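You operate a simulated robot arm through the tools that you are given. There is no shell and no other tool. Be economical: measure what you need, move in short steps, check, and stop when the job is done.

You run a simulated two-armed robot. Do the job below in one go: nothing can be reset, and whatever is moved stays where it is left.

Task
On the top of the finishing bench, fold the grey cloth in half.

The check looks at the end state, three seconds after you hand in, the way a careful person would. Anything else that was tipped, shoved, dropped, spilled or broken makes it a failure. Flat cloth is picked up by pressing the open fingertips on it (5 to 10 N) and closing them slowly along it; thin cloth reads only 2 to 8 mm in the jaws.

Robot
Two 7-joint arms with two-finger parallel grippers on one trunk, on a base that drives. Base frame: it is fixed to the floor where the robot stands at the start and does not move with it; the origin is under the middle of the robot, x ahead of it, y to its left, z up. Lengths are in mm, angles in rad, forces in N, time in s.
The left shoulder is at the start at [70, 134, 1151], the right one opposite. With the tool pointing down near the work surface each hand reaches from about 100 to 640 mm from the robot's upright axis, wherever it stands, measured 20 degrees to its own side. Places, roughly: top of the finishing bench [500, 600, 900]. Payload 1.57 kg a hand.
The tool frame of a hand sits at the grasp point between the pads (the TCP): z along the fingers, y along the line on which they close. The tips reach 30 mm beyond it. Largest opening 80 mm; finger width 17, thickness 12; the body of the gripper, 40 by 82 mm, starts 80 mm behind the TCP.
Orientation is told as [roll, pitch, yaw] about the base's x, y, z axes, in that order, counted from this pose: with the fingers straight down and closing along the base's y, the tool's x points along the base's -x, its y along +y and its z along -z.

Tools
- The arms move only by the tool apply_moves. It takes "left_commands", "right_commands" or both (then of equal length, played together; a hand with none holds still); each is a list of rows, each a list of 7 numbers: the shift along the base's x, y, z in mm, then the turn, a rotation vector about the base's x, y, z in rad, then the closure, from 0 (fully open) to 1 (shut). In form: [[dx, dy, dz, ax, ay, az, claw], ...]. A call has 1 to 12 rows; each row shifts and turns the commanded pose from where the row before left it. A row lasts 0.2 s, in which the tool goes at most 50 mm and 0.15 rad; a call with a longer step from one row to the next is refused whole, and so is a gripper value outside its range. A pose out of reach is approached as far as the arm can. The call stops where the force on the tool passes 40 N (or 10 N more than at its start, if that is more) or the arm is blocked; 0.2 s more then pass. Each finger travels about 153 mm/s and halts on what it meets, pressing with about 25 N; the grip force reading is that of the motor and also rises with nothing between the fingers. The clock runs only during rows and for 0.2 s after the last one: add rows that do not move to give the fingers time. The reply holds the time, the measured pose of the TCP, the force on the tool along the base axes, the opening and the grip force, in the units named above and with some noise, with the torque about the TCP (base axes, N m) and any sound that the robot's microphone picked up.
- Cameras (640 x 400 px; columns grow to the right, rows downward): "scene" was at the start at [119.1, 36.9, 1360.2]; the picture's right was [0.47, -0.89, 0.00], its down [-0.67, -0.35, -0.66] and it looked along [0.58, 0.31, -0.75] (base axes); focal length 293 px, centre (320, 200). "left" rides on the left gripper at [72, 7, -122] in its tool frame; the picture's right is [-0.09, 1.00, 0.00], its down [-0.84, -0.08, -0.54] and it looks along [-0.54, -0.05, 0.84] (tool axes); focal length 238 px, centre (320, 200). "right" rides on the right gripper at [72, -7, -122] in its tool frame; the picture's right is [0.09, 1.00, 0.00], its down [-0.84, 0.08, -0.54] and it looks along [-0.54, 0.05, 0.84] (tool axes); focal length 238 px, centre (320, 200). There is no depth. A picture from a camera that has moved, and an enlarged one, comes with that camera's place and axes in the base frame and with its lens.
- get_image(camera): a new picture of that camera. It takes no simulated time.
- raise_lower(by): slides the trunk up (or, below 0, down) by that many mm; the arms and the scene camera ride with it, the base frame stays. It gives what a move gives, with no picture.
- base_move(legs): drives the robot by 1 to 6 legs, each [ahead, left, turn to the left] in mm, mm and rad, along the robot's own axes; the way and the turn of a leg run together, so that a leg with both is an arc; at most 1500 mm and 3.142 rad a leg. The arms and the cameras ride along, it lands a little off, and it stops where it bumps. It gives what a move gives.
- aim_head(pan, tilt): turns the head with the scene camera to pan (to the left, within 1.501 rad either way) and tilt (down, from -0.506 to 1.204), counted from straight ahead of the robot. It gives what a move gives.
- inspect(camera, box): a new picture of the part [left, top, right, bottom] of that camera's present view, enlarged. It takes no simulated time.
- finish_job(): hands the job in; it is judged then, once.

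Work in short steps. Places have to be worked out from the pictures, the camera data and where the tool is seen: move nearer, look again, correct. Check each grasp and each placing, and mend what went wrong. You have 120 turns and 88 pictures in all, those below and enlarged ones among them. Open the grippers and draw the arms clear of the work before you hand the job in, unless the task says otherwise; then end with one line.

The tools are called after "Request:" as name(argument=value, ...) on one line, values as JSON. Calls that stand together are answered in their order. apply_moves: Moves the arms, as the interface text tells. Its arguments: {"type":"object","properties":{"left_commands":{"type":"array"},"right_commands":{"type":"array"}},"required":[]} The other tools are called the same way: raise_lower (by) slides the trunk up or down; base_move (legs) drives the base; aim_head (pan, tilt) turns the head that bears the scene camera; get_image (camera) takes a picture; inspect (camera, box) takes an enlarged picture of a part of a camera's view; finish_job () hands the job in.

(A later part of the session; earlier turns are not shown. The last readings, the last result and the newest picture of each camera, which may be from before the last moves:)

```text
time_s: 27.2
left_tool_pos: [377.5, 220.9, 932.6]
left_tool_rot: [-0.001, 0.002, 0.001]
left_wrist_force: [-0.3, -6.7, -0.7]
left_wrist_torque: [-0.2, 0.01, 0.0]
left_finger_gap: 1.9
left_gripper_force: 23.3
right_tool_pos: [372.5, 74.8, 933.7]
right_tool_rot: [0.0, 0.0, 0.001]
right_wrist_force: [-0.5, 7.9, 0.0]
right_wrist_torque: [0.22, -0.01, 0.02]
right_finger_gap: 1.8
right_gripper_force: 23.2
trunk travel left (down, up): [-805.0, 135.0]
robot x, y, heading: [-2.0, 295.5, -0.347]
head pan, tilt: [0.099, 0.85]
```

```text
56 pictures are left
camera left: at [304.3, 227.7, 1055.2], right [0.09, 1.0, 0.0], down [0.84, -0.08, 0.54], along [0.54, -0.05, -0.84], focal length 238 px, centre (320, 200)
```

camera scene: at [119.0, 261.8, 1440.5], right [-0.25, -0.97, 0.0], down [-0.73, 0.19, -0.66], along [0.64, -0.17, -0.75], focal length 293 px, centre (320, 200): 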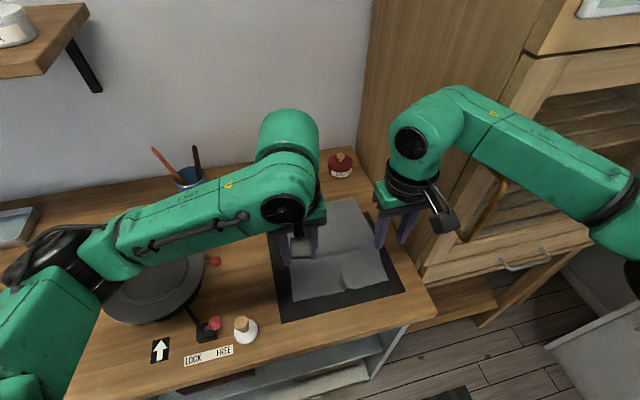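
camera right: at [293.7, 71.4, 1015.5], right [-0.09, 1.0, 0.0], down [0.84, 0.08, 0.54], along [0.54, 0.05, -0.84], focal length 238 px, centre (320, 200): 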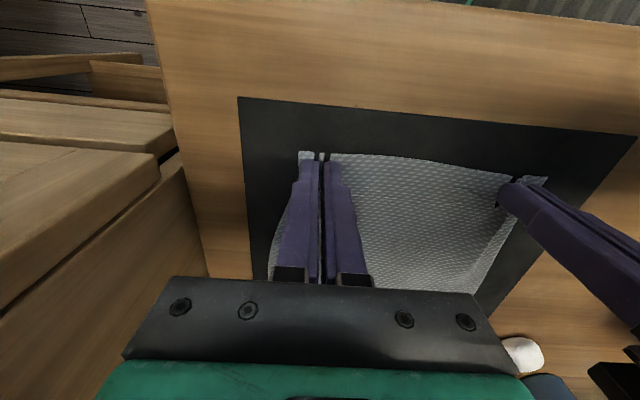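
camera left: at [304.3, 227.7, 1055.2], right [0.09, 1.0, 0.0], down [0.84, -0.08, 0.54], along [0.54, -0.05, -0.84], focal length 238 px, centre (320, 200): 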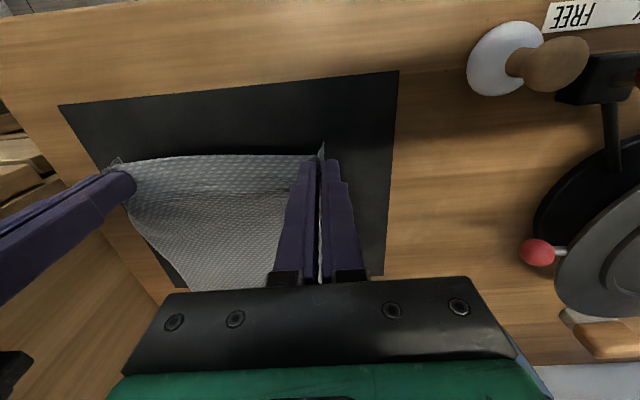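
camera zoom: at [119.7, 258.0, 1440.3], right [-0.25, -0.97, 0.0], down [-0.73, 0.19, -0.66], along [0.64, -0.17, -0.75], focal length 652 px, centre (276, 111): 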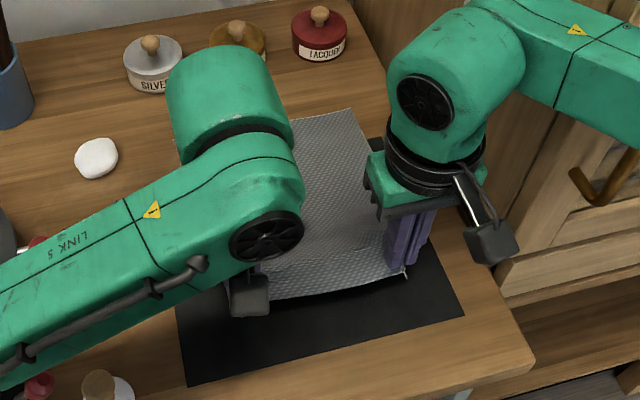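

The cloth is lifted by both corners with the edge taut between them. I'll start the arc over the fold line at x≈478, tilting the fingers slightly forward for reach, to the halfway point.

Request:
apply_moves(left_commands=[[12, -2, 14, 0, 0, 0, 1], [13, 0, 10, 0, -0.03, 0, 1], [15, 0, 8, 0, -0.03, 0, 1], [15, 0, 6, 0, -0.04, 0, 1], [15, 0, 4, 0, -0.04, 0, 1], [15, 0, 2, 0, -0.04, 0, 1], [16, 0, 0, 0, -0.04, 0, 1], [0, 0, 0, 0, 0, 0, 1]], right_commands=[[12, 2, 14, 0, 0, 0, 1], [13, 0, 10, 0, -0.03, 0, 1], [15, 0, 8, 0, -0.03, 0, 1], [15, 0, 6, 0, -0.04, 0, 1], [15, 0, 4, 0, -0.04, 0, 1], [15, 0, 2, 0, -0.04, 0, 1], [16, 0, 0, 0, -0.04, 0, 1], [0, 0, 0, 0, 0, 0, 1]])

Request:
get_image(camera="scene")

Request:
get_image(camera="left")

```text
time_s: 29.0
left_tool_pos: [468.9, 225.9, 983.3]
left_tool_rot: [-0.009, -0.228, 0.002]
left_wrist_force: [-1.0, 0.3, 1.0]
left_wrist_torque: [-0.01, -0.03, -0.01]
left_finger_gap: 1.7
left_gripper_force: 23.7
right_tool_pos: [463.8, 84.5, 984.9]
right_tool_rot: [-0.01, -0.231, 0.003]
right_wrist_force: [-0.1, 1.4, 0.1]
right_wrist_torque: [0.01, 0.02, 0.01]
right_finger_gap: 1.8
right_gripper_force: 23.8
trunk travel left (down, up): [-805.0, 135.0]
robot x, y, heading: [-5.0, 294.4, -0.347]
head pan, tilt: [0.099, 0.85]
```

```text
55 pictures are left
camera scene: at [105.3, 268.4, 1441.9], right [-0.25, -0.97, 0.0], down [-0.72, 0.18, -0.67], along [0.65, -0.17, -0.74], focal length 293 px, centre (320, 200)
```

scene: 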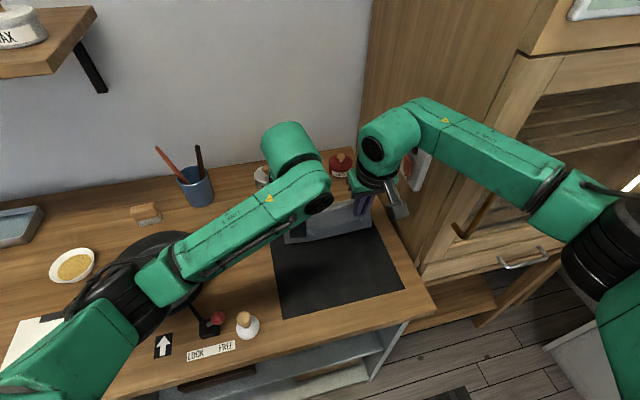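

```text
54 pictures are left
camera left: at [370.4, 232.5, 1084.8], right [0.09, 1.0, 0.01], down [0.69, -0.07, 0.72], along [0.72, -0.06, -0.69], focal length 238 px, centre (320, 200)
```

left: 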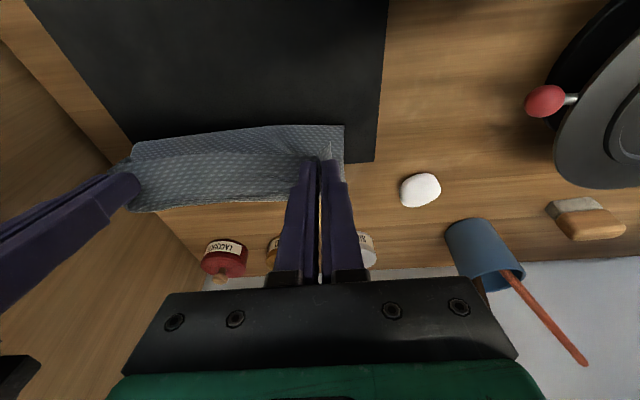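

The fold is going well, but both hands are off by about (-9,+7,+7), so the right wrist or forearm is just leaning on the cabinet's corner. I'll tilt the right tool so its wrist moves left and back while the fingertips stay put, and re-check.

Request:
apply_moves(left_commands=[[0, 0, 0, 0, 0, 0, 1], [0, 0, 0, 0, 0, 0, 1], [0, 0, 0, 0, 0, 0, 1], [0, 0, 0, 0, 0, 0, 1], [0, 0, 0, 0, 0, 0, 1]], right_commands=[[0, 0, 0, -0.08, -0.06, 0, 1], [0, 0, 0, -0.08, -0.06, 0, 1], [0, 0, 0, -0.08, -0.06, 0, 1], [0, 0, 0, -0.08, -0.06, 0, 1], [0, 0, 0, 0, 0, 0, 1]])

Request:
get_image(camera="scene")

```text
time_s: 30.2
left_tool_pos: [477.5, 218.3, 976.5]
left_tool_rot: [-0.004, -0.219, 0.0]
left_wrist_force: [1.3, -18.2, 0.7]
left_wrist_torque: [-0.59, -0.04, -0.05]
left_finger_gap: 2.0
left_gripper_force: 23.2
right_tool_pos: [473.4, 79.6, 978.2]
right_tool_rot: [-0.351, -0.446, 0.117]
right_wrist_force: [-0.5, 19.8, -0.3]
right_wrist_torque: [0.55, 0.06, 0.31]
right_finger_gap: 1.9
right_gripper_force: 23.7
trunk travel left (down, up): [-805.0, 135.0]
robot x, y, heading: [-5.2, 292.4, -0.35]
head pan, tilt: [0.099, 0.85]
```

```text
53 pictures are left
camera scene: at [119.5, 258.1, 1440.3], right [-0.25, -0.97, 0.0], down [-0.73, 0.19, -0.66], along [0.64, -0.17, -0.75], focal length 293 px, centre (320, 200)
```

scene: 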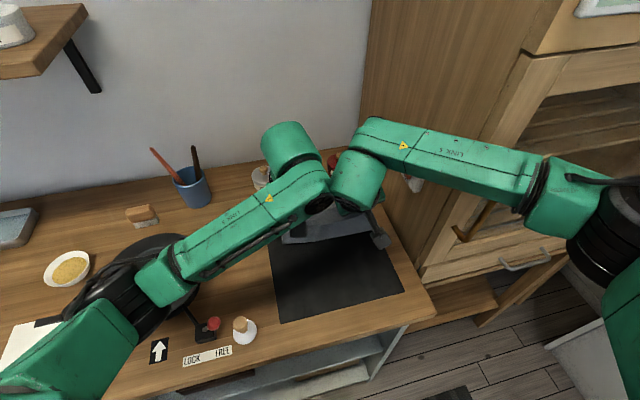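

The lean is gone, but tilting moved the right tips outward and put about 19 N on the edge, and the two wrists are now close. I'll take back some of the roll and ease the right hand inward.

Request:
apply_moves(left_commands=[[0, 0, 0, 0, 0, 0, 1], [0, 0, 0, 0, 0, 0, 1], [0, 0, 0, 0, 0, 0, 1]], right_commands=[[0, 2, 0, 0.08, 0, -0.04, 1], [0, 2, 0, 0.08, 0, -0.04, 1], [0, 0, 0, 0, 0, 0, 1]])

Request:
get_image(camera="scene")

Request:
get_image(camera="right")

```text
time_s: 31.0
left_tool_pos: [476.4, 221.0, 976.5]
left_tool_rot: [0.002, -0.218, 0.002]
left_wrist_force: [0.9, -5.6, -0.2]
left_wrist_torque: [-0.16, 0.02, -0.01]
left_finger_gap: 1.9
left_gripper_force: 23.4
right_tool_pos: [473.7, 82.7, 978.3]
right_tool_rot: [-0.174, -0.448, -0.041]
right_wrist_force: [0.9, 4.6, -0.1]
right_wrist_torque: [0.13, -0.01, 0.15]
right_finger_gap: 1.4
right_gripper_force: 23.6
trunk travel left (down, up): [-805.0, 135.0]
robot x, y, heading: [-2.9, 293.6, -0.35]
head pan, tilt: [0.099, 0.85]
```

```text
52 pictures are left
camera scene: at [119.8, 258.4, 1440.3], right [-0.25, -0.97, 0.0], down [-0.73, 0.19, -0.66], along [0.64, -0.17, -0.75], focal length 293 px, centre (320, 200)
```

scene: 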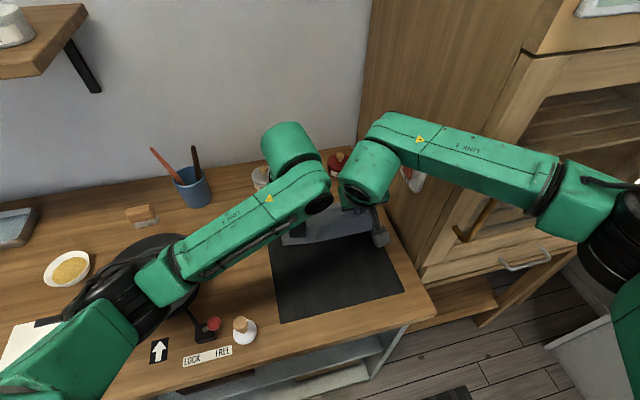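

```text
51 pictures are left
camera right: at [356.5, 101.6, 1054.8], right [0.03, 0.98, -0.2], down [0.54, 0.15, 0.83], along [0.84, -0.13, -0.52], focal length 238 px, centre (320, 200)
```

right: 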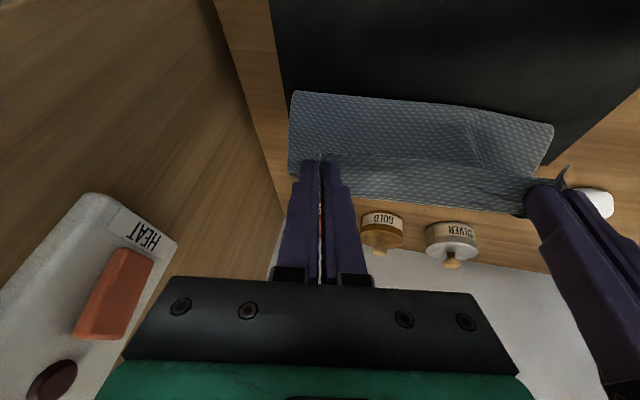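

The tension is back to about 5 N and nothing is touching. I'll carry on with the downward half of the arc for 60 mm and check again.

Request:
apply_moves(left_commands=[[12, 0, 0, 0, -0.04, 0, 1], [12, 0, -2, 0, -0.04, 0, 1], [12, 0, -5, 0, -0.04, 0, 1], [12, 0, -8, 0, -0.04, 0, 1], [12, 0, -11, 0, -0.04, 0, 1], [0, 0, 0, 0, 0, 0, 1]], right_commands=[[12, 0, 0, 0, 0, 0, 1], [12, 0, -2, 0, 0, 0, 1], [12, 0, -5, 0, 0, 0, 1], [12, 0, -8, 0, 0, 0, 1], [12, 0, -11, 0, 0, 0, 1], [0, 0, 0, 0, 0, 0, 1]])

Request:
get_image(camera="scene")

Request:
get_image(camera="left")

```text
time_s: 32.4
left_tool_pos: [538.6, 219.5, 951.6]
left_tool_rot: [0.0, -0.419, 0.002]
left_wrist_force: [-0.5, -3.3, -0.5]
left_wrist_torque: [-0.08, -0.03, -0.06]
left_finger_gap: 2.2
left_gripper_force: 23.5
right_tool_pos: [533.1, 81.6, 951.3]
right_tool_rot: [-0.176, -0.449, -0.038]
right_wrist_force: [-1.3, 3.3, 0.1]
right_wrist_torque: [0.08, 0.02, 0.07]
right_finger_gap: 1.6
right_gripper_force: 23.7
trunk travel left (down, up): [-805.0, 135.0]
robot x, y, heading: [-5.0, 296.1, -0.355]
head pan, tilt: [0.099, 0.85]
```

```text
50 pictures are left
camera scene: at [119.4, 257.9, 1440.3], right [-0.25, -0.97, 0.0], down [-0.73, 0.19, -0.66], along [0.64, -0.17, -0.75], focal length 293 px, centre (320, 200)
```

scene: 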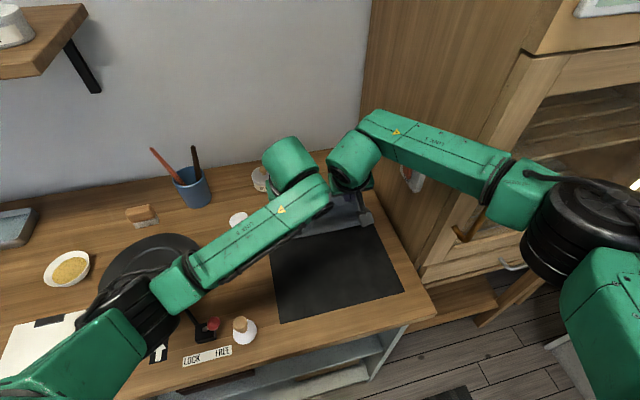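

```text
49 pictures are left
camera left: at [422.6, 224.9, 1033.2], right [0.08, 1.0, 0.04], down [0.54, -0.08, 0.84], along [0.84, -0.05, -0.55], focal length 238 px, centre (320, 200)
```

left: 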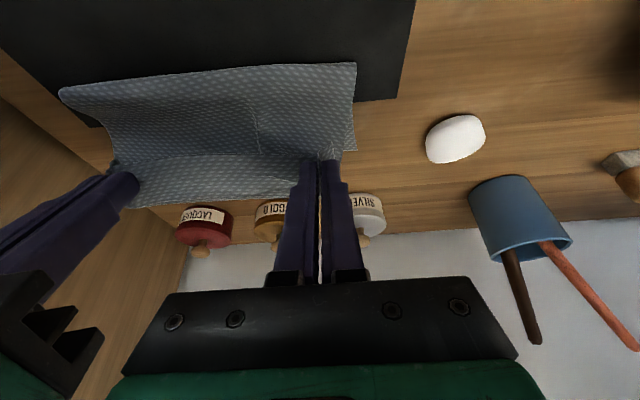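

No lean and no contact. I'll finish the arc, bringing the near edge down onto the far edge with the tips just above the surface.

Request:
apply_moves(left_commands=[[10, 0, -10, 0, 0, 0, 1], [9, 0, -11, 0, 0, 0, 1], [8, 0, -11, 0, 0, 0, 1], [5, 0, -9, 0, 0, 0, 1], [2, 0, -5, 0, 0, 0, 1], [0, 0, 0, 0, 0, 0, 1]], right_commands=[[10, 0, -10, 0, 0, 0, 1], [9, 0, -11, 0, 0, 0, 1], [8, 0, -11, 0, 0, 0, 1], [6, 0, -9, 0, 0, 0, 1], [4, 0, -5, 0, 0, 0, 1], [0, 0, 0, 0, 0, 0, 1]])

Request:
get_image(camera="left")

Request:
get_image(camera="right")

```text
time_s: 33.8
left_tool_pos: [570.7, 219.1, 904.4]
left_tool_rot: [-0.001, -0.418, 0.0]
left_wrist_force: [-0.3, -2.8, 0.2]
left_wrist_torque: [-0.13, 0.0, -0.04]
left_finger_gap: 1.7
left_gripper_force: 23.8
right_tool_pos: [570.0, 82.1, 905.8]
right_tool_rot: [-0.177, -0.448, -0.039]
right_wrist_force: [0.0, 3.4, -0.2]
right_wrist_torque: [0.09, 0.0, 0.04]
right_finger_gap: 2.0
right_gripper_force: 23.2
trunk travel left (down, up): [-805.0, 135.0]
robot x, y, heading: [-2.9, 294.1, -0.355]
head pan, tilt: [0.099, 0.85]
```

```text
48 pictures are left
camera left: at [455.8, 225.1, 986.7], right [0.08, 1.0, 0.04], down [0.54, -0.08, 0.84], along [0.83, -0.05, -0.55], focal length 238 px, centre (320, 200)
```

left: 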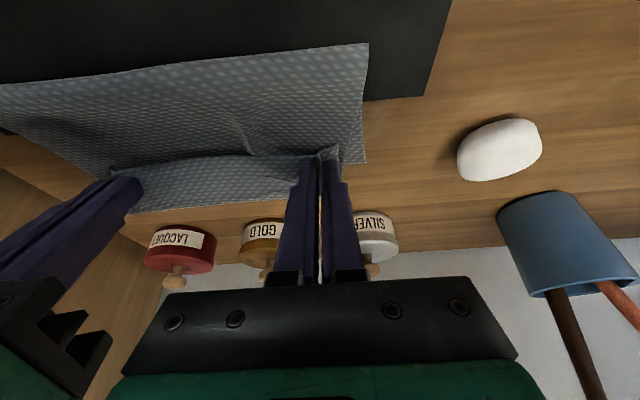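

```text
47 pictures are left
camera right: at [453.2, 101.7, 982.7], right [0.03, 0.98, -0.2], down [0.53, 0.15, 0.83], along [0.84, -0.13, -0.52], focal length 238 px, centre (320, 200)
```

right: 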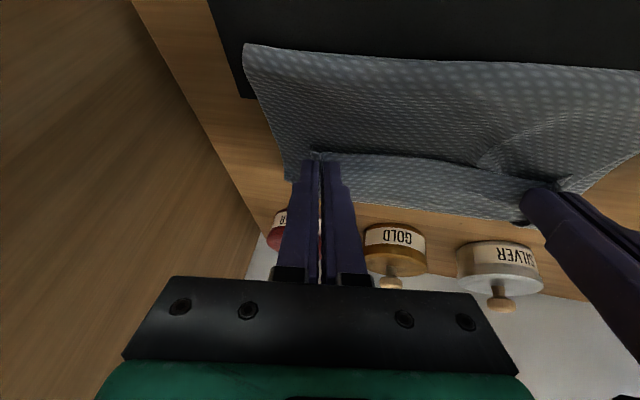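

The bottom layer slid forward about 30 mm: the fold line is near x≈507 and the far edge at ≈631, so my held edge is still about 37 mm short. There is slack in the loop, so I'll lift slightly and move forward 36 mm.

Request:
apply_moves(left_commands=[[6, 0, 6, 0, 0, 0, 1], [8, 0, 2, 0, -0.02, 0, 1], [8, 0, 0, 0, -0.02, 0, 1], [8, 0, 0, 0, -0.02, 0, 1], [6, 0, -4, 0, -0.02, 0, 1], [0, 0, -4, 0, 0, 0, 1], [0, 0, 0, 0, 0, 0, 1]], right_commands=[[6, 0, 6, 0, 0, 0, 1], [8, 0, 2, 0, -0.03, 0, 1], [8, 0, 0, 0, -0.03, 0, 1], [8, 0, 0, 0, -0.03, 0, 1], [6, 0, -4, 0, -0.02, 0, 1], [0, 0, -4, 0, 0, 0, 1], [0, 0, 0, 0, 0, 0, 1]])

Request:
get_image(camera="left")

Request:
get_image(camera="right")

Request:
get_image(camera="scene")

```text
time_s: 35.4
left_tool_pos: [607.3, 218.7, 905.0]
left_tool_rot: [-0.001, -0.499, 0.001]
left_wrist_force: [0.8, -3.8, 0.6]
left_wrist_torque: [-0.11, 0.01, -0.06]
left_finger_gap: 1.7
left_gripper_force: 23.2
right_tool_pos: [607.0, 81.6, 905.8]
right_tool_rot: [-0.171, -0.557, -0.044]
right_wrist_force: [0.5, 4.0, -0.1]
right_wrist_torque: [0.07, -0.01, 0.07]
right_finger_gap: 1.6
right_gripper_force: 23.0
trunk travel left (down, up): [-805.0, 135.0]
robot x, y, heading: [-5.8, 290.5, -0.352]
head pan, tilt: [0.099, 0.85]
```

```text
46 pictures are left
camera left: at [485.8, 225.4, 977.6], right [0.08, 1.0, 0.04], down [0.48, -0.08, 0.88], along [0.88, -0.05, -0.48], focal length 238 px, centre (320, 200)
```

left: 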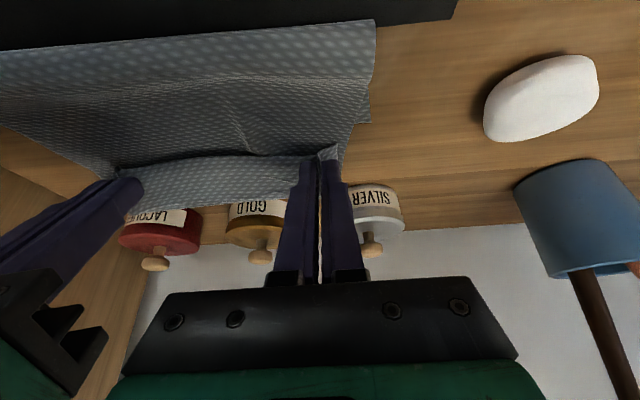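

```text
45 pictures are left
camera right: at [481.5, 101.7, 969.1], right [0.05, 0.98, -0.19], down [0.44, 0.15, 0.89], along [0.9, -0.13, -0.42], focal length 238 px, centre (320, 200)
```

right: 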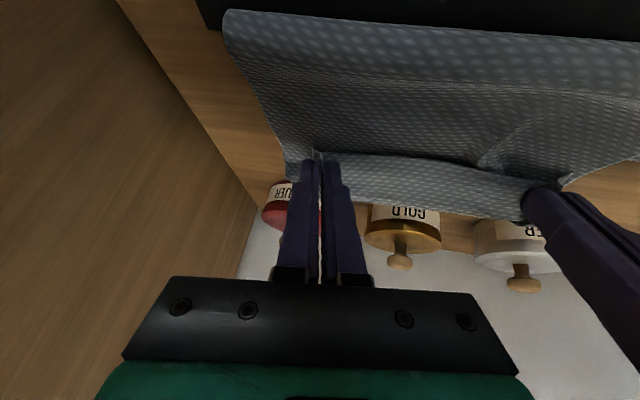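

```text
44 pictures are left
camera scene: at [119.8, 258.0, 1440.3], right [-0.25, -0.97, 0.0], down [-0.73, 0.19, -0.66], along [0.64, -0.17, -0.75], focal length 293 px, centre (320, 200)
```

scene: 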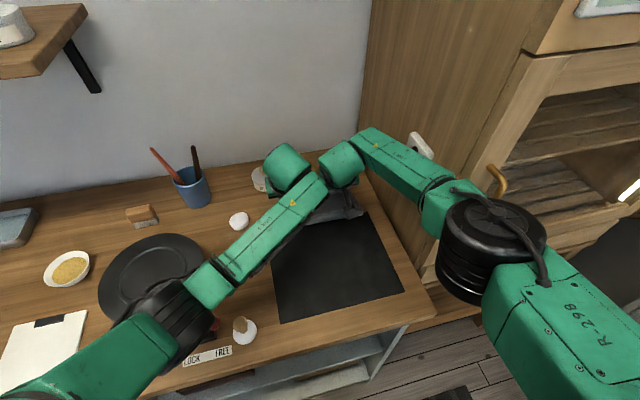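

The views are ambiguous about whether the bottom layer is sliding along, so I'll zoom the scene camera on it.

Request:
inspect(camera="scene", box=[260, 140, 420, 240])

```text
4.00 times, centred on (340, 190) of scene
camera zoom: at [119.8, 258.0, 1440.3], right [-0.25, -0.97, 0.0], down [-0.73, 0.19, -0.66], along [0.64, -0.17, -0.75], focal length 1173 px, centre (240, 240)
```

zoom: 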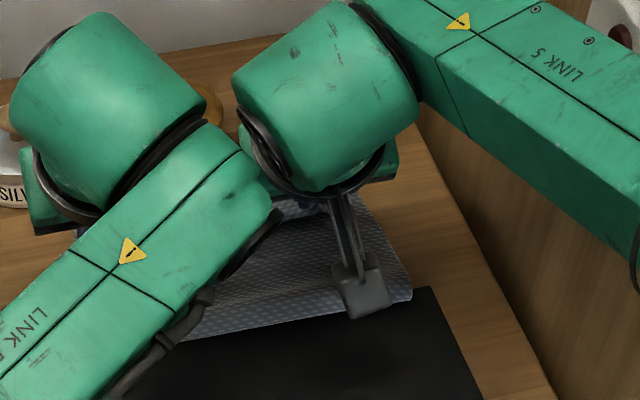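

Re-working the geometry: the bottom far-left corner is still at about (592,252), so the bottom layer has not moved. The strip I took for it is the held near edge itself, raised at tip height. That puts me 38 mm too far, so I'll go back and lower until it touches.

Request:
apply_moves(left_commands=[[-8, 0, 3, 0, 0, 0, 1], [-10, 0, 2, 0, 0, 0, 1], [-10, 0, 0, 0, 0, 0, 1], [-9, 0, -4, 0, 0, 0, 1], [-2, 0, -4, 0, 0, 0, 1], [0, 0, -2, 0, 0, 0, 1], [0, 0, 0, 0, 0, 0, 1]], right_commands=[[-8, 0, 3, 0, 0, 0, 1], [-10, 0, 2, 0, 0, 0, 1], [-10, 0, 0, 0, 0, 0, 1], [-9, 0, -4, 0, 0, 0, 1], [-2, 0, -4, 0, 0, 0, 1], [0, 0, -2, 0, 0, 0, 1], [0, 0, 0, 0, 0, 0, 1]])

Request:
get_image(camera="left")

Request:
get_image(camera="right")

```text
time_s: 37.0
left_tool_pos: [568.4, 217.5, 901.7]
left_tool_rot: [0.001, -0.501, 0.003]
left_wrist_force: [-0.2, -2.8, 0.9]
left_wrist_torque: [-0.07, 0.03, -0.05]
left_finger_gap: 1.9
left_gripper_force: 23.3
right_tool_pos: [567.3, 82.0, 901.1]
right_tool_rot: [-0.171, -0.559, -0.042]
right_wrist_force: [-0.1, 3.0, 0.4]
right_wrist_torque: [0.04, -0.01, 0.11]
right_finger_gap: 1.8
right_gripper_force: 23.5
trunk travel left (down, up): [-805.0, 135.0]
robot x, y, heading: [-4.0, 295.0, -0.349]
head pan, tilt: [0.099, 0.85]
```

```text
42 pictures are left
camera left: at [446.9, 225.1, 972.3], right [0.08, 1.0, 0.04], down [0.48, -0.08, 0.88], along [0.88, -0.05, -0.48], focal length 238 px, centre (320, 200)
```

left: 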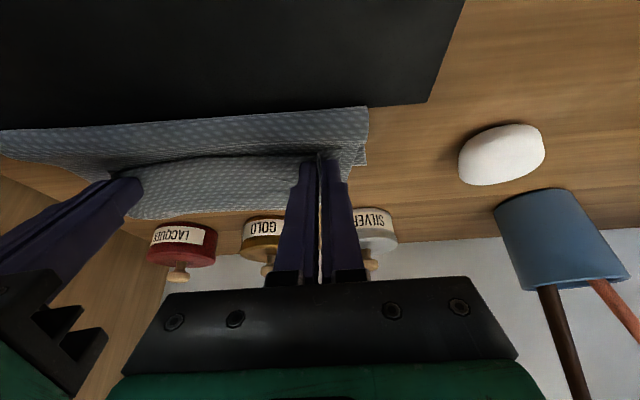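

```text
41 pictures are left
camera right: at [442.3, 101.7, 964.2], right [0.05, 0.98, -0.19], down [0.44, 0.15, 0.89], along [0.9, -0.13, -0.42], focal length 238 px, centre (320, 200)
```

right: 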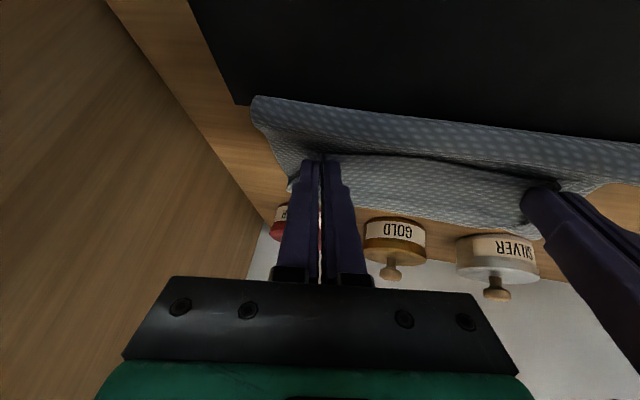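

I now understand the shape. The grip keeps the near edge facing back toward the robot, so the cloth leaves the pads forwards and doubles back in an S. That would leave a turned-back hem. I'll unfold it and fold the far edge toward me instead, with the fingers pitched forward so the edge turns over properly. First, I reverse the arc.

Request:
apply_moves(left_commands=[[-3, 0, 15, 0, 0.02, 0, 1], [-5, 0, 20, 0, 0.02, 0, 1], [-10, 0, 20, 0, 0.03, 0, 1], [-14, 0, 12, 0, 0.03, 0, 1], [-15, 0, 8, 0, 0.04, 0, 1], [-15, 0, 2, 0, 0.04, 0, 1], [-15, 0, 0, 0, 0.04, 0, 1], [-15, 0, 0, 0, 0.04, 0, 1], [0, 0, 0, 0, 0, 0, 1]], right_commands=[[-3, 0, 15, 0, 0.02, 0, 1], [-5, 0, 20, 0, 0.02, 0, 1], [-10, 0, 20, 0, 0.03, 0, 1], [-14, 0, 12, 0, 0.03, 0, 1], [-15, 0, 8, 0, 0.04, 0, 1], [-15, 0, 2, 0, 0.04, 0, 1], [-15, 0, 0, 0, 0.04, 0, 1], [-15, 0, 0, 0, 0.04, 0, 1], [0, 0, 0, 0, 0, 0, 1]])

Request:
get_image(camera="left")

```text
time_s: 38.8
left_tool_pos: [497.8, 239.8, 976.2]
left_tool_rot: [0.043, -0.298, 0.002]
left_wrist_force: [-1.5, -15.8, -0.1]
left_wrist_torque: [-0.53, 0.03, -0.04]
left_finger_gap: 1.4
left_gripper_force: 23.7
right_tool_pos: [482.6, 88.2, 980.7]
right_tool_rot: [-0.154, -0.32, -0.048]
right_wrist_force: [1.0, 16.2, -0.9]
right_wrist_torque: [0.49, -0.02, 0.18]
right_finger_gap: 1.9
right_gripper_force: 23.5
trunk travel left (down, up): [-805.0, 135.0]
robot x, y, heading: [-3.3, 295.7, -0.349]
head pan, tilt: [0.099, 0.85]
stopped in row 8 (right hand): the force on the tool passed its limit at 47 N (the readings are from after the stop); the commanded pose is now the measured one
```

```text
40 pictures are left
camera left: at [393.2, 240.7, 1072.9], right [0.07, 0.99, 0.07], down [0.64, -0.1, 0.76], along [0.76, -0.01, -0.65], focal length 238 px, centre (320, 200)
```

left: 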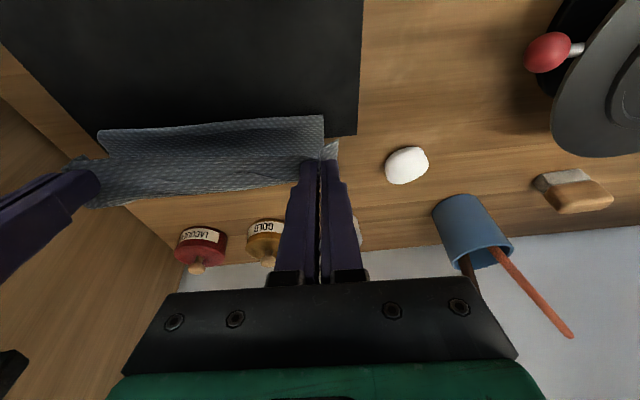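

The right hand hit a 47 N limit and the left was pushed +20 mm in y. I'll look before doing anything else.

Request:
get_image(camera="scene")

```text
39 pictures are left
camera scene: at [119.6, 258.4, 1440.3], right [-0.25, -0.97, 0.0], down [-0.73, 0.19, -0.66], along [0.64, -0.17, -0.75], focal length 293 px, centre (320, 200)
```

scene: 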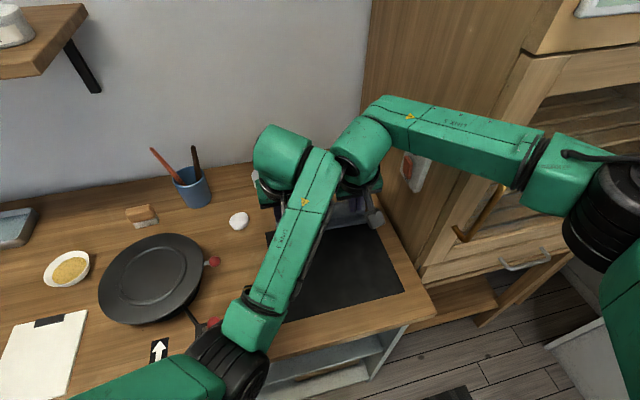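

The two wrists are touching. I'll take out most of the right roll, which moves its wrist away and also eases the cloth tension, while continuing back.

Request:
apply_moves(left_commands=[[0, 0, 0, -0.02, 0, 0, 1], [0, -2, 0, -0.02, 0, 0, 1], [-8, -3, 0, 0, 0.02, 0, 1], [-10, -3, 0, 0, 0.02, 0, 1], [-10, -3, 0, 0, 0.02, 0, 1], [0, 0, 0, 0, 0, 0, 1]], right_commands=[[0, 0, 0, 0.05, 0, 0.02, 1], [0, 0, 0, 0.05, 0, 0.02, 1], [0, 0, 0, 0.03, 0, 0, 1], [-4, 0, 0, 0, 0.0, 0, 1], [-10, 0, 0, 0, 0.02, 0, 1], [0, 0, 0, 0, 0, 0, 1]])

Request:
get_image(camera="scene")

```text
time_s: 40.1
left_tool_pos: [507.1, 291.0, 983.6]
left_tool_rot: [0.145, -0.332, 0.051]
left_wrist_force: [-0.3, -0.8, 0.4]
left_wrist_torque: [0.01, 0.0, -0.03]
left_finger_gap: 0.0
left_gripper_force: 21.1
right_tool_pos: [468.8, 83.3, 980.3]
right_tool_rot: [-0.03, -0.293, -0.052]
right_wrist_force: [0.4, 0.0, 0.2]
right_wrist_torque: [-0.01, 0.01, 0.02]
right_finger_gap: 2.0
right_gripper_force: 23.2
trunk travel left (down, up): [-805.0, 135.0]
robot x, y, heading: [-1.7, 294.5, -0.351]
head pan, tilt: [0.099, 0.85]
stopped in row 6 (left hand): the arm was blocked; the commanded pose is now the measured one
```

```text
38 pictures are left
camera scene: at [119.3, 259.3, 1440.4], right [-0.25, -0.97, 0.0], down [-0.73, 0.19, -0.66], along [0.64, -0.17, -0.75], focal length 293 px, centre (320, 200)
```

scene: 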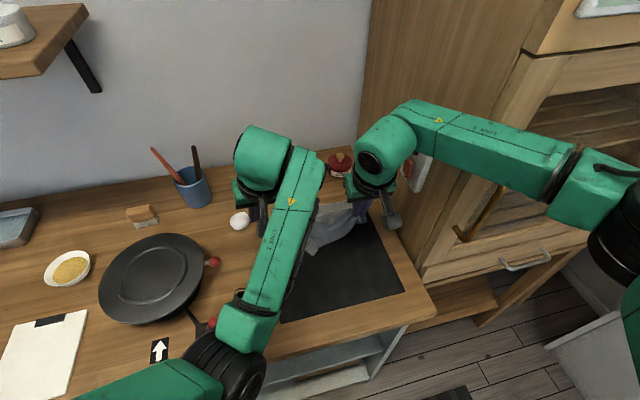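

The left hand lost its corner and its arm is blocked; its elbow has swung low and inward, close to the LOCK/FREE lever. I'll zoom in there.

Request:
inspect(camera="scene", box=[140, 260, 320, 400])

Request:
get_image(camera="right")

Request:
get_image(camera="left")

```text
2.86 times, centred on (230, 330) of scene
camera zoom: at [119.3, 259.3, 1440.4], right [-0.25, -0.97, 0.0], down [-0.73, 0.19, -0.66], along [0.64, -0.17, -0.75], focal length 838 px, centre (577, -171)
```

zoom: 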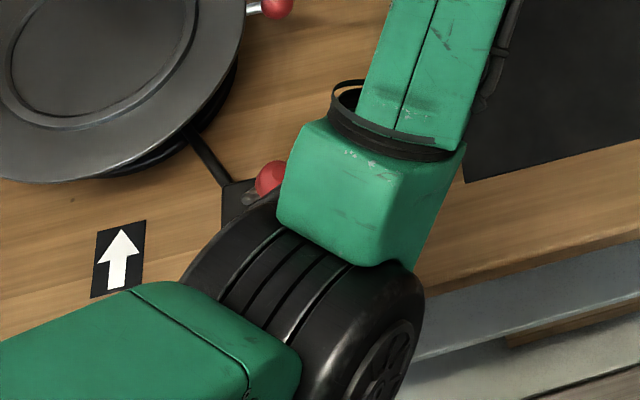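

```text
36 pictures are left
camera right: at [365.1, 86.4, 1075.8], right [-0.03, 1.0, -0.06], down [0.65, 0.06, 0.76], along [0.76, -0.02, -0.65], focal length 238 px, centre (320, 200)
```

right: 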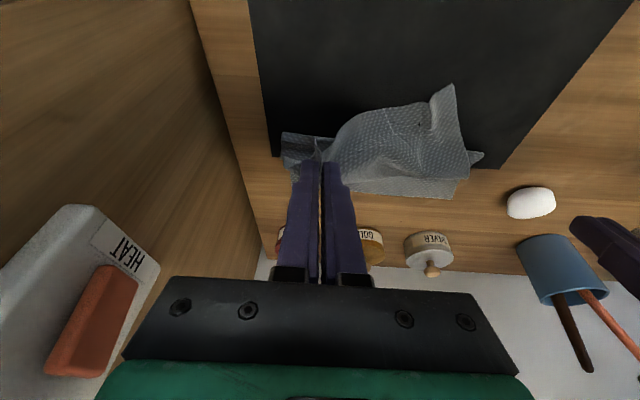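

```text
35 pictures are left
camera left: at [399.1, 274.4, 1074.1], right [-0.01, 0.99, 0.17], down [0.63, -0.12, 0.77], along [0.78, 0.11, -0.62], focal length 238 px, centre (320, 200)
```

left: 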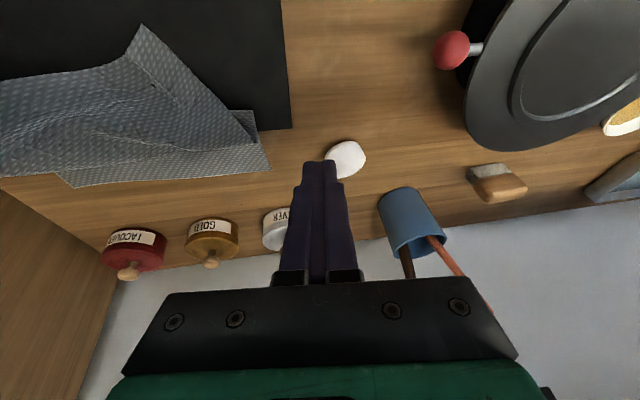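

The lever looks untouched, but the left elbow has dropped under the arm. I'll raise the left hand up and outward, away from everything, to bring that elbow back out. The right hand keeps its corner for now.

Request:
apply_moves(left_commands=[[0, 5, 25, -0.04, 0.05, 0, 1], [0, 10, 25, -0.05, 0.05, 0, 1], [0, 10, 25, -0.05, 0.06, 0, 1], [0, 10, 25, 0, 0.06, 0, 1], [0, 10, 20, 0, 0.06, 0, 1], [0, 0, 0, 0, 0, 0, 1]])

Request:
get_image(camera="scene")

```text
time_s: 40.6
left_tool_pos: [532.3, 351.0, 1005.8]
left_tool_rot: [0.194, -0.304, 0.102]
left_wrist_force: [-0.7, 0.8, 0.3]
left_wrist_torque: [0.02, 0.0, 0.0]
left_finger_gap: 0.0
left_gripper_force: 21.3
left hand out of reach, approached as far as the arm can: row 2
right_tool_pos: [469.7, 84.1, 980.4]
right_tool_rot: [-0.029, -0.294, -0.053]
right_wrist_force: [-0.2, 0.1, 0.2]
right_wrist_torque: [-0.02, -0.02, -0.01]
right_finger_gap: 1.8
right_gripper_force: 23.4
trunk travel left (down, up): [-805.0, 135.0]
robot x, y, heading: [-2.2, 299.2, -0.352]
head pan, tilt: [0.099, 0.85]
stopped in row 2 (left hand): the arm was blocked; the commanded pose is now the measured one
```

```text
34 pictures are left
camera scene: at [119.4, 259.5, 1440.4], right [-0.25, -0.97, 0.0], down [-0.73, 0.19, -0.66], along [0.64, -0.17, -0.75], focal length 293 px, centre (320, 200)
```

scene: 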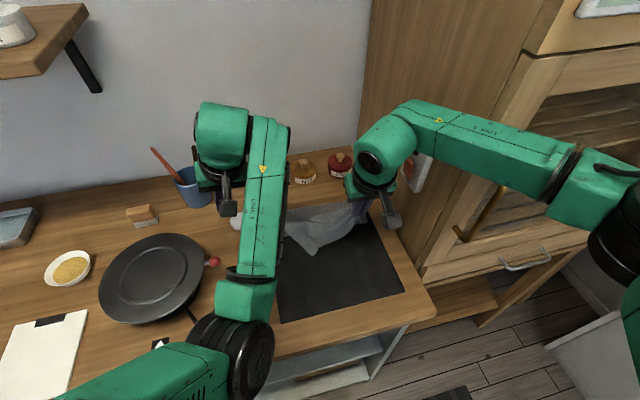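

The left arm seems to be at a joint limit. I'll leave it still for now and lay the right corner back down flat along the reversed arc.

Request:
apply_moves(right_commands=[[-15, 0, -4, 0, 0.04, 0.02, 1], [-15, -1, -6, 0, 0.05, 0.02, 1], [-15, -1, -10, 0, 0.05, 0.01, 1], [-15, -1, -12, 0, 0.05, 0, 1], [-14, -1, -14, 0, 0.05, 0, 1], [-12, -1, -16, 0.02, 0.05, 0, 1], [-8, -1, -14, 0.01, 0, 0, 1], [-6, 0, -7, 0, 0, 0, 1], [0, 0, 0, 0, 0, 0, 1]])

Request:
get_image(camera="scene")

```text
time_s: 42.6
left_tool_pos: [532.0, 349.3, 1005.7]
left_tool_rot: [0.194, -0.302, 0.1]
left_wrist_force: [0.3, 0.3, 0.5]
left_wrist_torque: [0.0, 0.02, -0.02]
left_finger_gap: 0.0
left_gripper_force: 21.4
right_tool_pos: [370.1, 76.5, 898.8]
right_tool_rot: [-0.003, -0.006, -0.002]
right_wrist_force: [3.9, 1.2, 8.2]
right_wrist_torque: [0.01, -0.18, 0.05]
right_finger_gap: 1.7
right_gripper_force: 23.5
trunk travel left (down, up): [-805.0, 135.0]
robot x, y, heading: [-0.5, 292.2, -0.352]
head pan, tilt: [0.099, 0.85]
```

```text
33 pictures are left
camera scene: at [119.7, 259.2, 1440.5], right [-0.25, -0.97, 0.0], down [-0.73, 0.19, -0.66], along [0.64, -0.17, -0.75], focal length 293 px, centre (320, 200)
```

scene: 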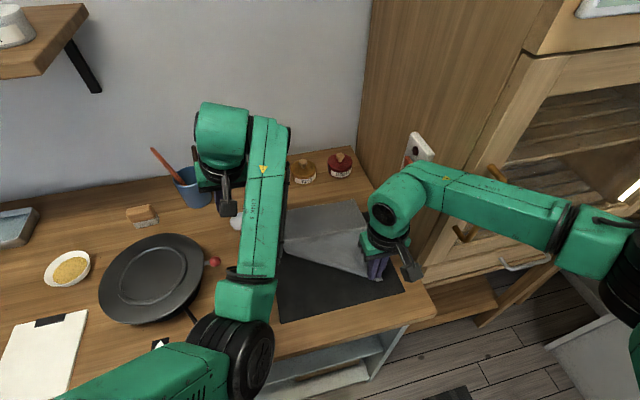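

The right corner is back in place and the left part lies folded diagonally. I'll release the right hand and lift it.

Request:
apply_moves(right_commands=[[0, 0, 0, 0, 0, 0, 0.8], [0, 0, 2, 0, 0, 0, 0.6], [0, 0, 10, 0, 0, 0, 0.6], [0, 0, 25, 0, 0, 0, 0.6], [0, 0, 30, 0, 0, 0, 0.6], [0, 0, 30, 0, 0, 0, 0.6]])

Request:
raise_lower(by=120)

Request:
apply_moves(left_commands=[[-10, 0, 0, 0, 0, 0, 1], [-10, 0, 0, 0, 0, 0, 1], [-10, 0, 0, 0, 0, 0, 1]])

Request:
get_image(camera="scene")

```text
time_s: 44.0
left_tool_pos: [531.9, 349.5, 1006.8]
left_tool_rot: [0.194, -0.3, 0.101]
left_wrist_force: [0.8, -0.2, 0.3]
left_wrist_torque: [0.04, 0.0, 0.0]
left_finger_gap: 0.0
left_gripper_force: 21.1
right_tool_pos: [369.0, 75.0, 993.4]
right_tool_rot: [-0.003, -0.002, -0.004]
right_wrist_force: [0.3, 0.5, 0.1]
right_wrist_torque: [0.0, -0.03, 0.0]
right_finger_gap: 32.0
right_gripper_force: 0.1
trunk travel left (down, up): [-805.0, 135.0]
robot x, y, heading: [-1.9, 295.3, -0.355]
head pan, tilt: [0.099, 0.85]
```

```text
time_s: 45.5
left_tool_pos: [531.5, 348.5, 1125.9]
left_tool_rot: [0.195, -0.301, 0.099]
left_wrist_force: [-0.7, 0.8, 0.4]
left_wrist_torque: [0.0, 0.01, -0.02]
left_finger_gap: 0.1
left_gripper_force: 21.6
right_tool_pos: [369.1, 75.5, 1112.0]
right_tool_rot: [-0.003, 0.0, -0.004]
right_wrist_force: [-0.3, 0.0, 0.1]
right_wrist_torque: [-0.04, 0.04, 0.01]
right_finger_gap: 32.1
right_gripper_force: 0.0
trunk travel left (down, up): [-925.0, 15.0]
robot x, y, heading: [-2.1, 293.9, -0.352]
head pan, tilt: [0.099, 0.85]
```

```text
time_s: 46.5
left_tool_pos: [528.1, 381.9, 1156.9]
left_tool_rot: [0.244, -0.403, 0.139]
left_wrist_force: [-0.1, -0.1, 0.8]
left_wrist_torque: [0.03, -0.01, 0.03]
left_finger_gap: 0.1
left_gripper_force: 21.1
right_tool_pos: [370.0, 76.5, 1113.7]
right_tool_rot: [-0.003, -0.003, -0.003]
right_wrist_force: [0.0, 0.2, 0.5]
right_wrist_torque: [0.0, 0.0, 0.02]
right_finger_gap: 32.1
right_gripper_force: 0.1
trunk travel left (down, up): [-925.0, 15.0]
robot x, y, heading: [0.1, 294.2, -0.354]
head pan, tilt: [0.099, 0.85]
stopped in row 3 (left hand): the arm was blocked; the commanded pose is now the measured one
```

```text
32 pictures are left
camera scene: at [119.9, 258.3, 1560.3], right [-0.25, -0.97, 0.0], down [-0.73, 0.19, -0.66], along [0.64, -0.17, -0.75], focal length 293 px, centre (320, 200)
```

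scene: 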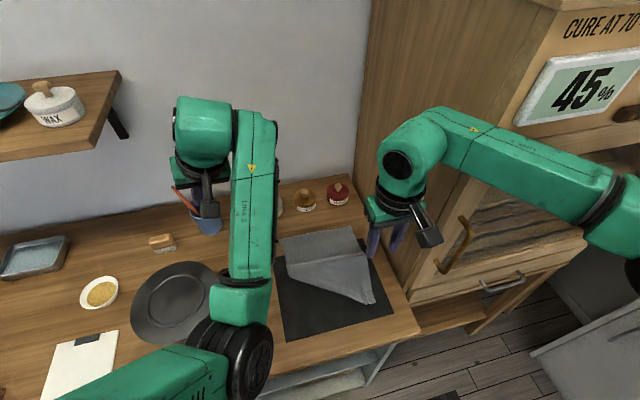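

The trunk lift helped clearance, but the left arm still can't retract. I'll probe which way it can go: forward and right at this safe height, squaring up its orientation.

Request:
apply_moves(left_commands=[[10, -15, 0, -0.06, 0.08, -0.03, 1], [10, -15, 0, -0.06, 0.08, -0.03, 1], [10, -15, 0, -0.06, 0.08, -0.03, 1], [5, -15, 0, -0.06, 0.08, -0.03, 1], [0, 0, 0, 0, 0, 0, 1]])

Request:
get_image(camera="scene")

```text
time_s: 47.7
left_tool_pos: [570.2, 319.7, 1150.6]
left_tool_rot: [0.023, -0.055, 0.062]
left_wrist_force: [-0.3, 1.1, 0.0]
left_wrist_torque: [-0.03, -0.01, 0.0]
left_finger_gap: 0.0
left_gripper_force: 20.9
left hand out of reach, approached as far as the arm can: row 3, 4
right_tool_pos: [369.6, 75.1, 1113.6]
right_tool_rot: [-0.003, -0.004, -0.006]
right_wrist_force: [0.2, -0.1, -0.2]
right_wrist_torque: [0.01, 0.0, -0.02]
right_finger_gap: 31.9
right_gripper_force: 0.1
trunk travel left (down, up): [-925.0, 15.0]
robot x, y, heading: [-2.9, 294.6, -0.354]
head pan, tilt: [0.099, 0.85]
```

```text
31 pictures are left
camera scene: at [119.8, 258.6, 1560.3], right [-0.25, -0.97, 0.0], down [-0.73, 0.19, -0.66], along [0.64, -0.17, -0.75], focal length 293 px, centre (320, 200)
```

scene: 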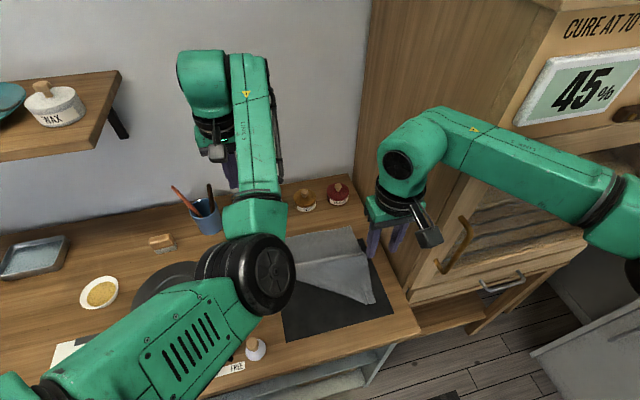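

That explains it: with the elbow hanging under the arm, the wrist bend hits its limit on retracting. I'll extend, roll the tool toward the left so the upper arm rolls with it, retract, and then unroll, to bring the elbow back out.

Request:
apply_moves(left_commands=[[20, -5, 5, 0, 0, 0, 1], [20, -5, 5, 0, 0, 0, 1], [10, -5, 5, 0.13, 0, 0, 1], [0, 0, 0, 0.14, 0, 0, 1], [0, 0, 0, 0.14, 0, 0, 1], [0, 0, 0, 0.14, 0, 0, 1], [0, 0, 0, 0.14, 0, 0, 1], [0, 0, 0, 0.14, 0, 0, 1], [-15, 0, 0, 0.1, 0, 0, 1], [-20, 0, 0, 0, 0, 0, 1], [-20, 0, 0, 0, 0, 0, 1], [-20, 0, 0, 0, 0, 0, 1]])

Request:
get_image(camera="scene")

```text
time_s: 50.3
left_tool_pos: [572.3, 293.3, 1175.1]
left_tool_rot: [0.579, -0.134, -0.013]
left_wrist_force: [0.8, -0.3, 0.3]
left_wrist_torque: [-0.05, 0.0, 0.04]
left_finger_gap: 0.1
left_gripper_force: 21.1
left hand out of reach, approached as far as the arm can: row 6, 7, 8, 10, 12
right_tool_pos: [370.0, 77.0, 1112.8]
right_tool_rot: [-0.004, 0.0, -0.005]
right_wrist_force: [0.3, 0.1, 0.1]
right_wrist_torque: [-0.02, -0.01, 0.01]
right_finger_gap: 32.1
right_gripper_force: 0.0
trunk travel left (down, up): [-925.0, 15.0]
robot x, y, heading: [-3.2, 295.9, -0.349]
head pan, tilt: [0.099, 0.85]
```

```text
30 pictures are left
camera scene: at [120.4, 259.0, 1560.3], right [-0.25, -0.97, 0.0], down [-0.73, 0.19, -0.66], along [0.64, -0.17, -0.75], focal length 293 px, centre (320, 200)
```

scene: 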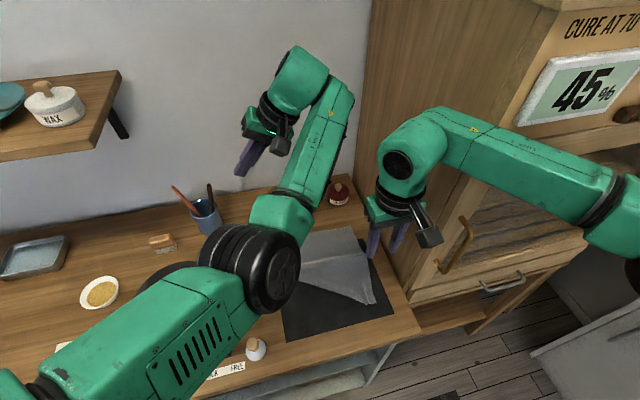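

Progress: the elbow now bends outward. I'll retract while slowly unrolling.

Request:
apply_moves(left_commands=[[-20, 0, -5, 0, 0, 0, 1], [-20, 0, -5, 0, 0, 0, 1], [-20, 0, -5, 0, 0.03, 0, 1], [-20, 0, -5, -0.05, 0.03, 0, 1], [-15, 0, -5, -0.07, 0.03, 0, 1], [-15, 0, 0, -0.07, 0.03, 0, 1], [-10, 0, 0, -0.07, 0, 0, 1], [0, 0, 0, -0.07, 0, 0, 1], [0, 0, 0, 0, 0, 0, 1]])

Request:
get_image(camera="scene")

```text
time_s: 52.3
left_tool_pos: [546.0, 321.6, 1101.3]
left_tool_rot: [0.26, -0.037, 0.023]
left_wrist_force: [0.2, 0.7, 0.6]
left_wrist_torque: [-0.04, -0.02, 0.04]
left_finger_gap: 0.0
left_gripper_force: 21.5
left hand out of reach, approached as far as the arm can: row 1, 2, 3, 4, 5, 6, 7
right_tool_pos: [370.9, 75.8, 1113.9]
right_tool_rot: [-0.004, -0.003, -0.005]
right_wrist_force: [-0.2, 0.6, 0.2]
right_wrist_torque: [0.02, 0.0, 0.01]
right_finger_gap: 32.1
right_gripper_force: 0.0
trunk travel left (down, up): [-925.0, 15.0]
robot x, y, heading: [-3.0, 293.9, -0.353]
head pan, tilt: [0.099, 0.85]
```

```text
29 pictures are left
camera scene: at [120.0, 258.0, 1560.3], right [-0.25, -0.97, 0.0], down [-0.73, 0.19, -0.66], along [0.64, -0.17, -0.75], focal length 293 px, centre (320, 200)
```

scene: 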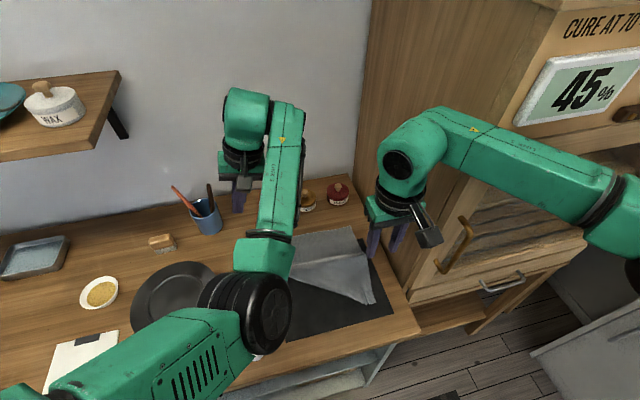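

It's resisting. I'll straighten the arm fully first, where the forearm is level and off the wrist limit, and roll further there.

Request:
apply_moves(left_commands=[[20, -20, 15, 0, 0, 0, 1], [20, -20, 15, 0, 0, 0, 1], [20, -20, 15, 0, 0, 0, 1], [20, -20, 10, 0.05, 0, 0, 1], [10, 0, 0, 0.12, 0, 0, 1], [0, 0, 0, 0.14, 0, 0, 1], [0, 0, 0, 0.14, 0, 0, 1], [0, 0, 0, 0.14, 0, 0, 1], [0, 0, 0, 0.14, 0, 0, 1], [0, 0, 0, 0.14, 0, 0, 1], [0, 0, 0, 0.14, 0, 0, 1], [0, 0, 0, 0.14, 0, 0, 1]])

Request:
get_image(camera="scene")

```text
time_s: 54.9
left_tool_pos: [551.6, 258.5, 1141.3]
left_tool_rot: [0.787, 0.009, -0.078]
left_wrist_force: [-0.5, -0.3, -0.2]
left_wrist_torque: [-0.02, -0.04, 0.01]
left_finger_gap: 0.0
left_gripper_force: 21.2
left hand out of reach, approached as far as the arm can: row 4, 5, 6, 7, 8, 9, 10, 11, 12
right_tool_pos: [368.9, 75.8, 1113.0]
right_tool_rot: [-0.004, -0.004, -0.003]
right_wrist_force: [0.4, 0.0, -0.8]
right_wrist_torque: [0.04, -0.01, -0.03]
right_finger_gap: 31.9
right_gripper_force: 0.0
trunk travel left (down, up): [-925.0, 15.0]
robot x, y, heading: [-2.9, 295.0, -0.355]
head pan, tilt: [0.099, 0.85]
```

```text
28 pictures are left
camera scene: at [119.2, 257.8, 1560.4], right [-0.25, -0.97, 0.0], down [-0.73, 0.19, -0.66], along [0.64, -0.17, -0.75], focal length 293 px, centre (320, 200)
```

scene: 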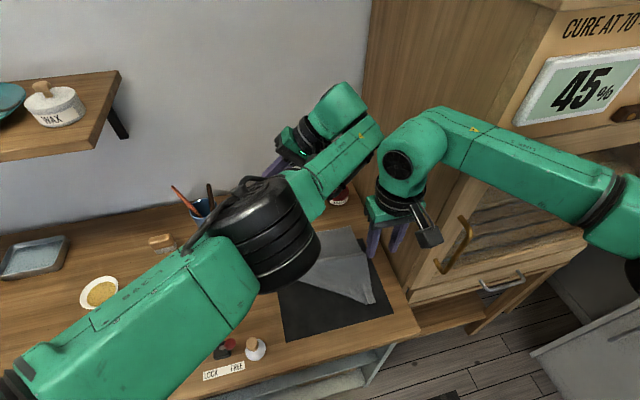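

The elbow is level and out again, like at the start. Now I retract to the left and unroll.

Request:
apply_moves(left_commands=[[-25, 5, 0, 0, 0, 0, 1], [-25, 10, 0, -0.1, 0, 0, 1], [-25, 10, 0, -0.1, 0, 0, 1], [-25, 10, 0, -0.1, 0, 0, 1], [-25, 10, 0, -0.1, 0, 0, 1], [-25, 5, 0, -0.1, 0, 0, 1], [-20, 0, 0, -0.1, 0, 0, 1], [0, 0, 0, -0.1, 0, 0, 1], [0, 0, 0, 0, 0, 0, 1]])

Request:
get_image(camera="scene")

```text
time_s: 56.9
left_tool_pos: [586.6, 185.4, 1132.6]
left_tool_rot: [0.135, -0.037, -0.07]
left_wrist_force: [0.1, 0.6, 0.3]
left_wrist_torque: [-0.03, -0.01, -0.03]
left_finger_gap: 0.0
left_gripper_force: 21.3
left hand out of reach, approached as far as the arm can: row 1, 2, 3, 4, 5, 6, 7, 8
right_tool_pos: [370.2, 76.0, 1113.1]
right_tool_rot: [-0.005, -0.003, -0.003]
right_wrist_force: [-1.1, -0.1, 0.0]
right_wrist_torque: [-0.04, 0.01, -0.01]
right_finger_gap: 32.1
right_gripper_force: 0.0
trunk travel left (down, up): [-925.0, 15.0]
robot x, y, heading: [-3.6, 293.3, -0.349]
head pan, tilt: [0.099, 0.85]
```

```text
27 pictures are left
camera scene: at [119.9, 258.2, 1560.3], right [-0.25, -0.97, 0.0], down [-0.73, 0.19, -0.66], along [0.64, -0.17, -0.75], focal length 293 px, centre (320, 200)
```

scene: 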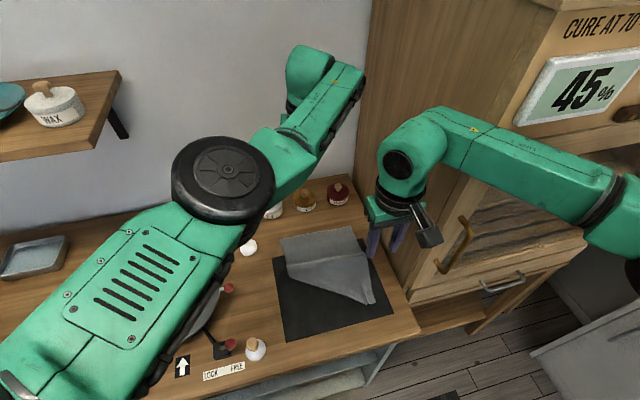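

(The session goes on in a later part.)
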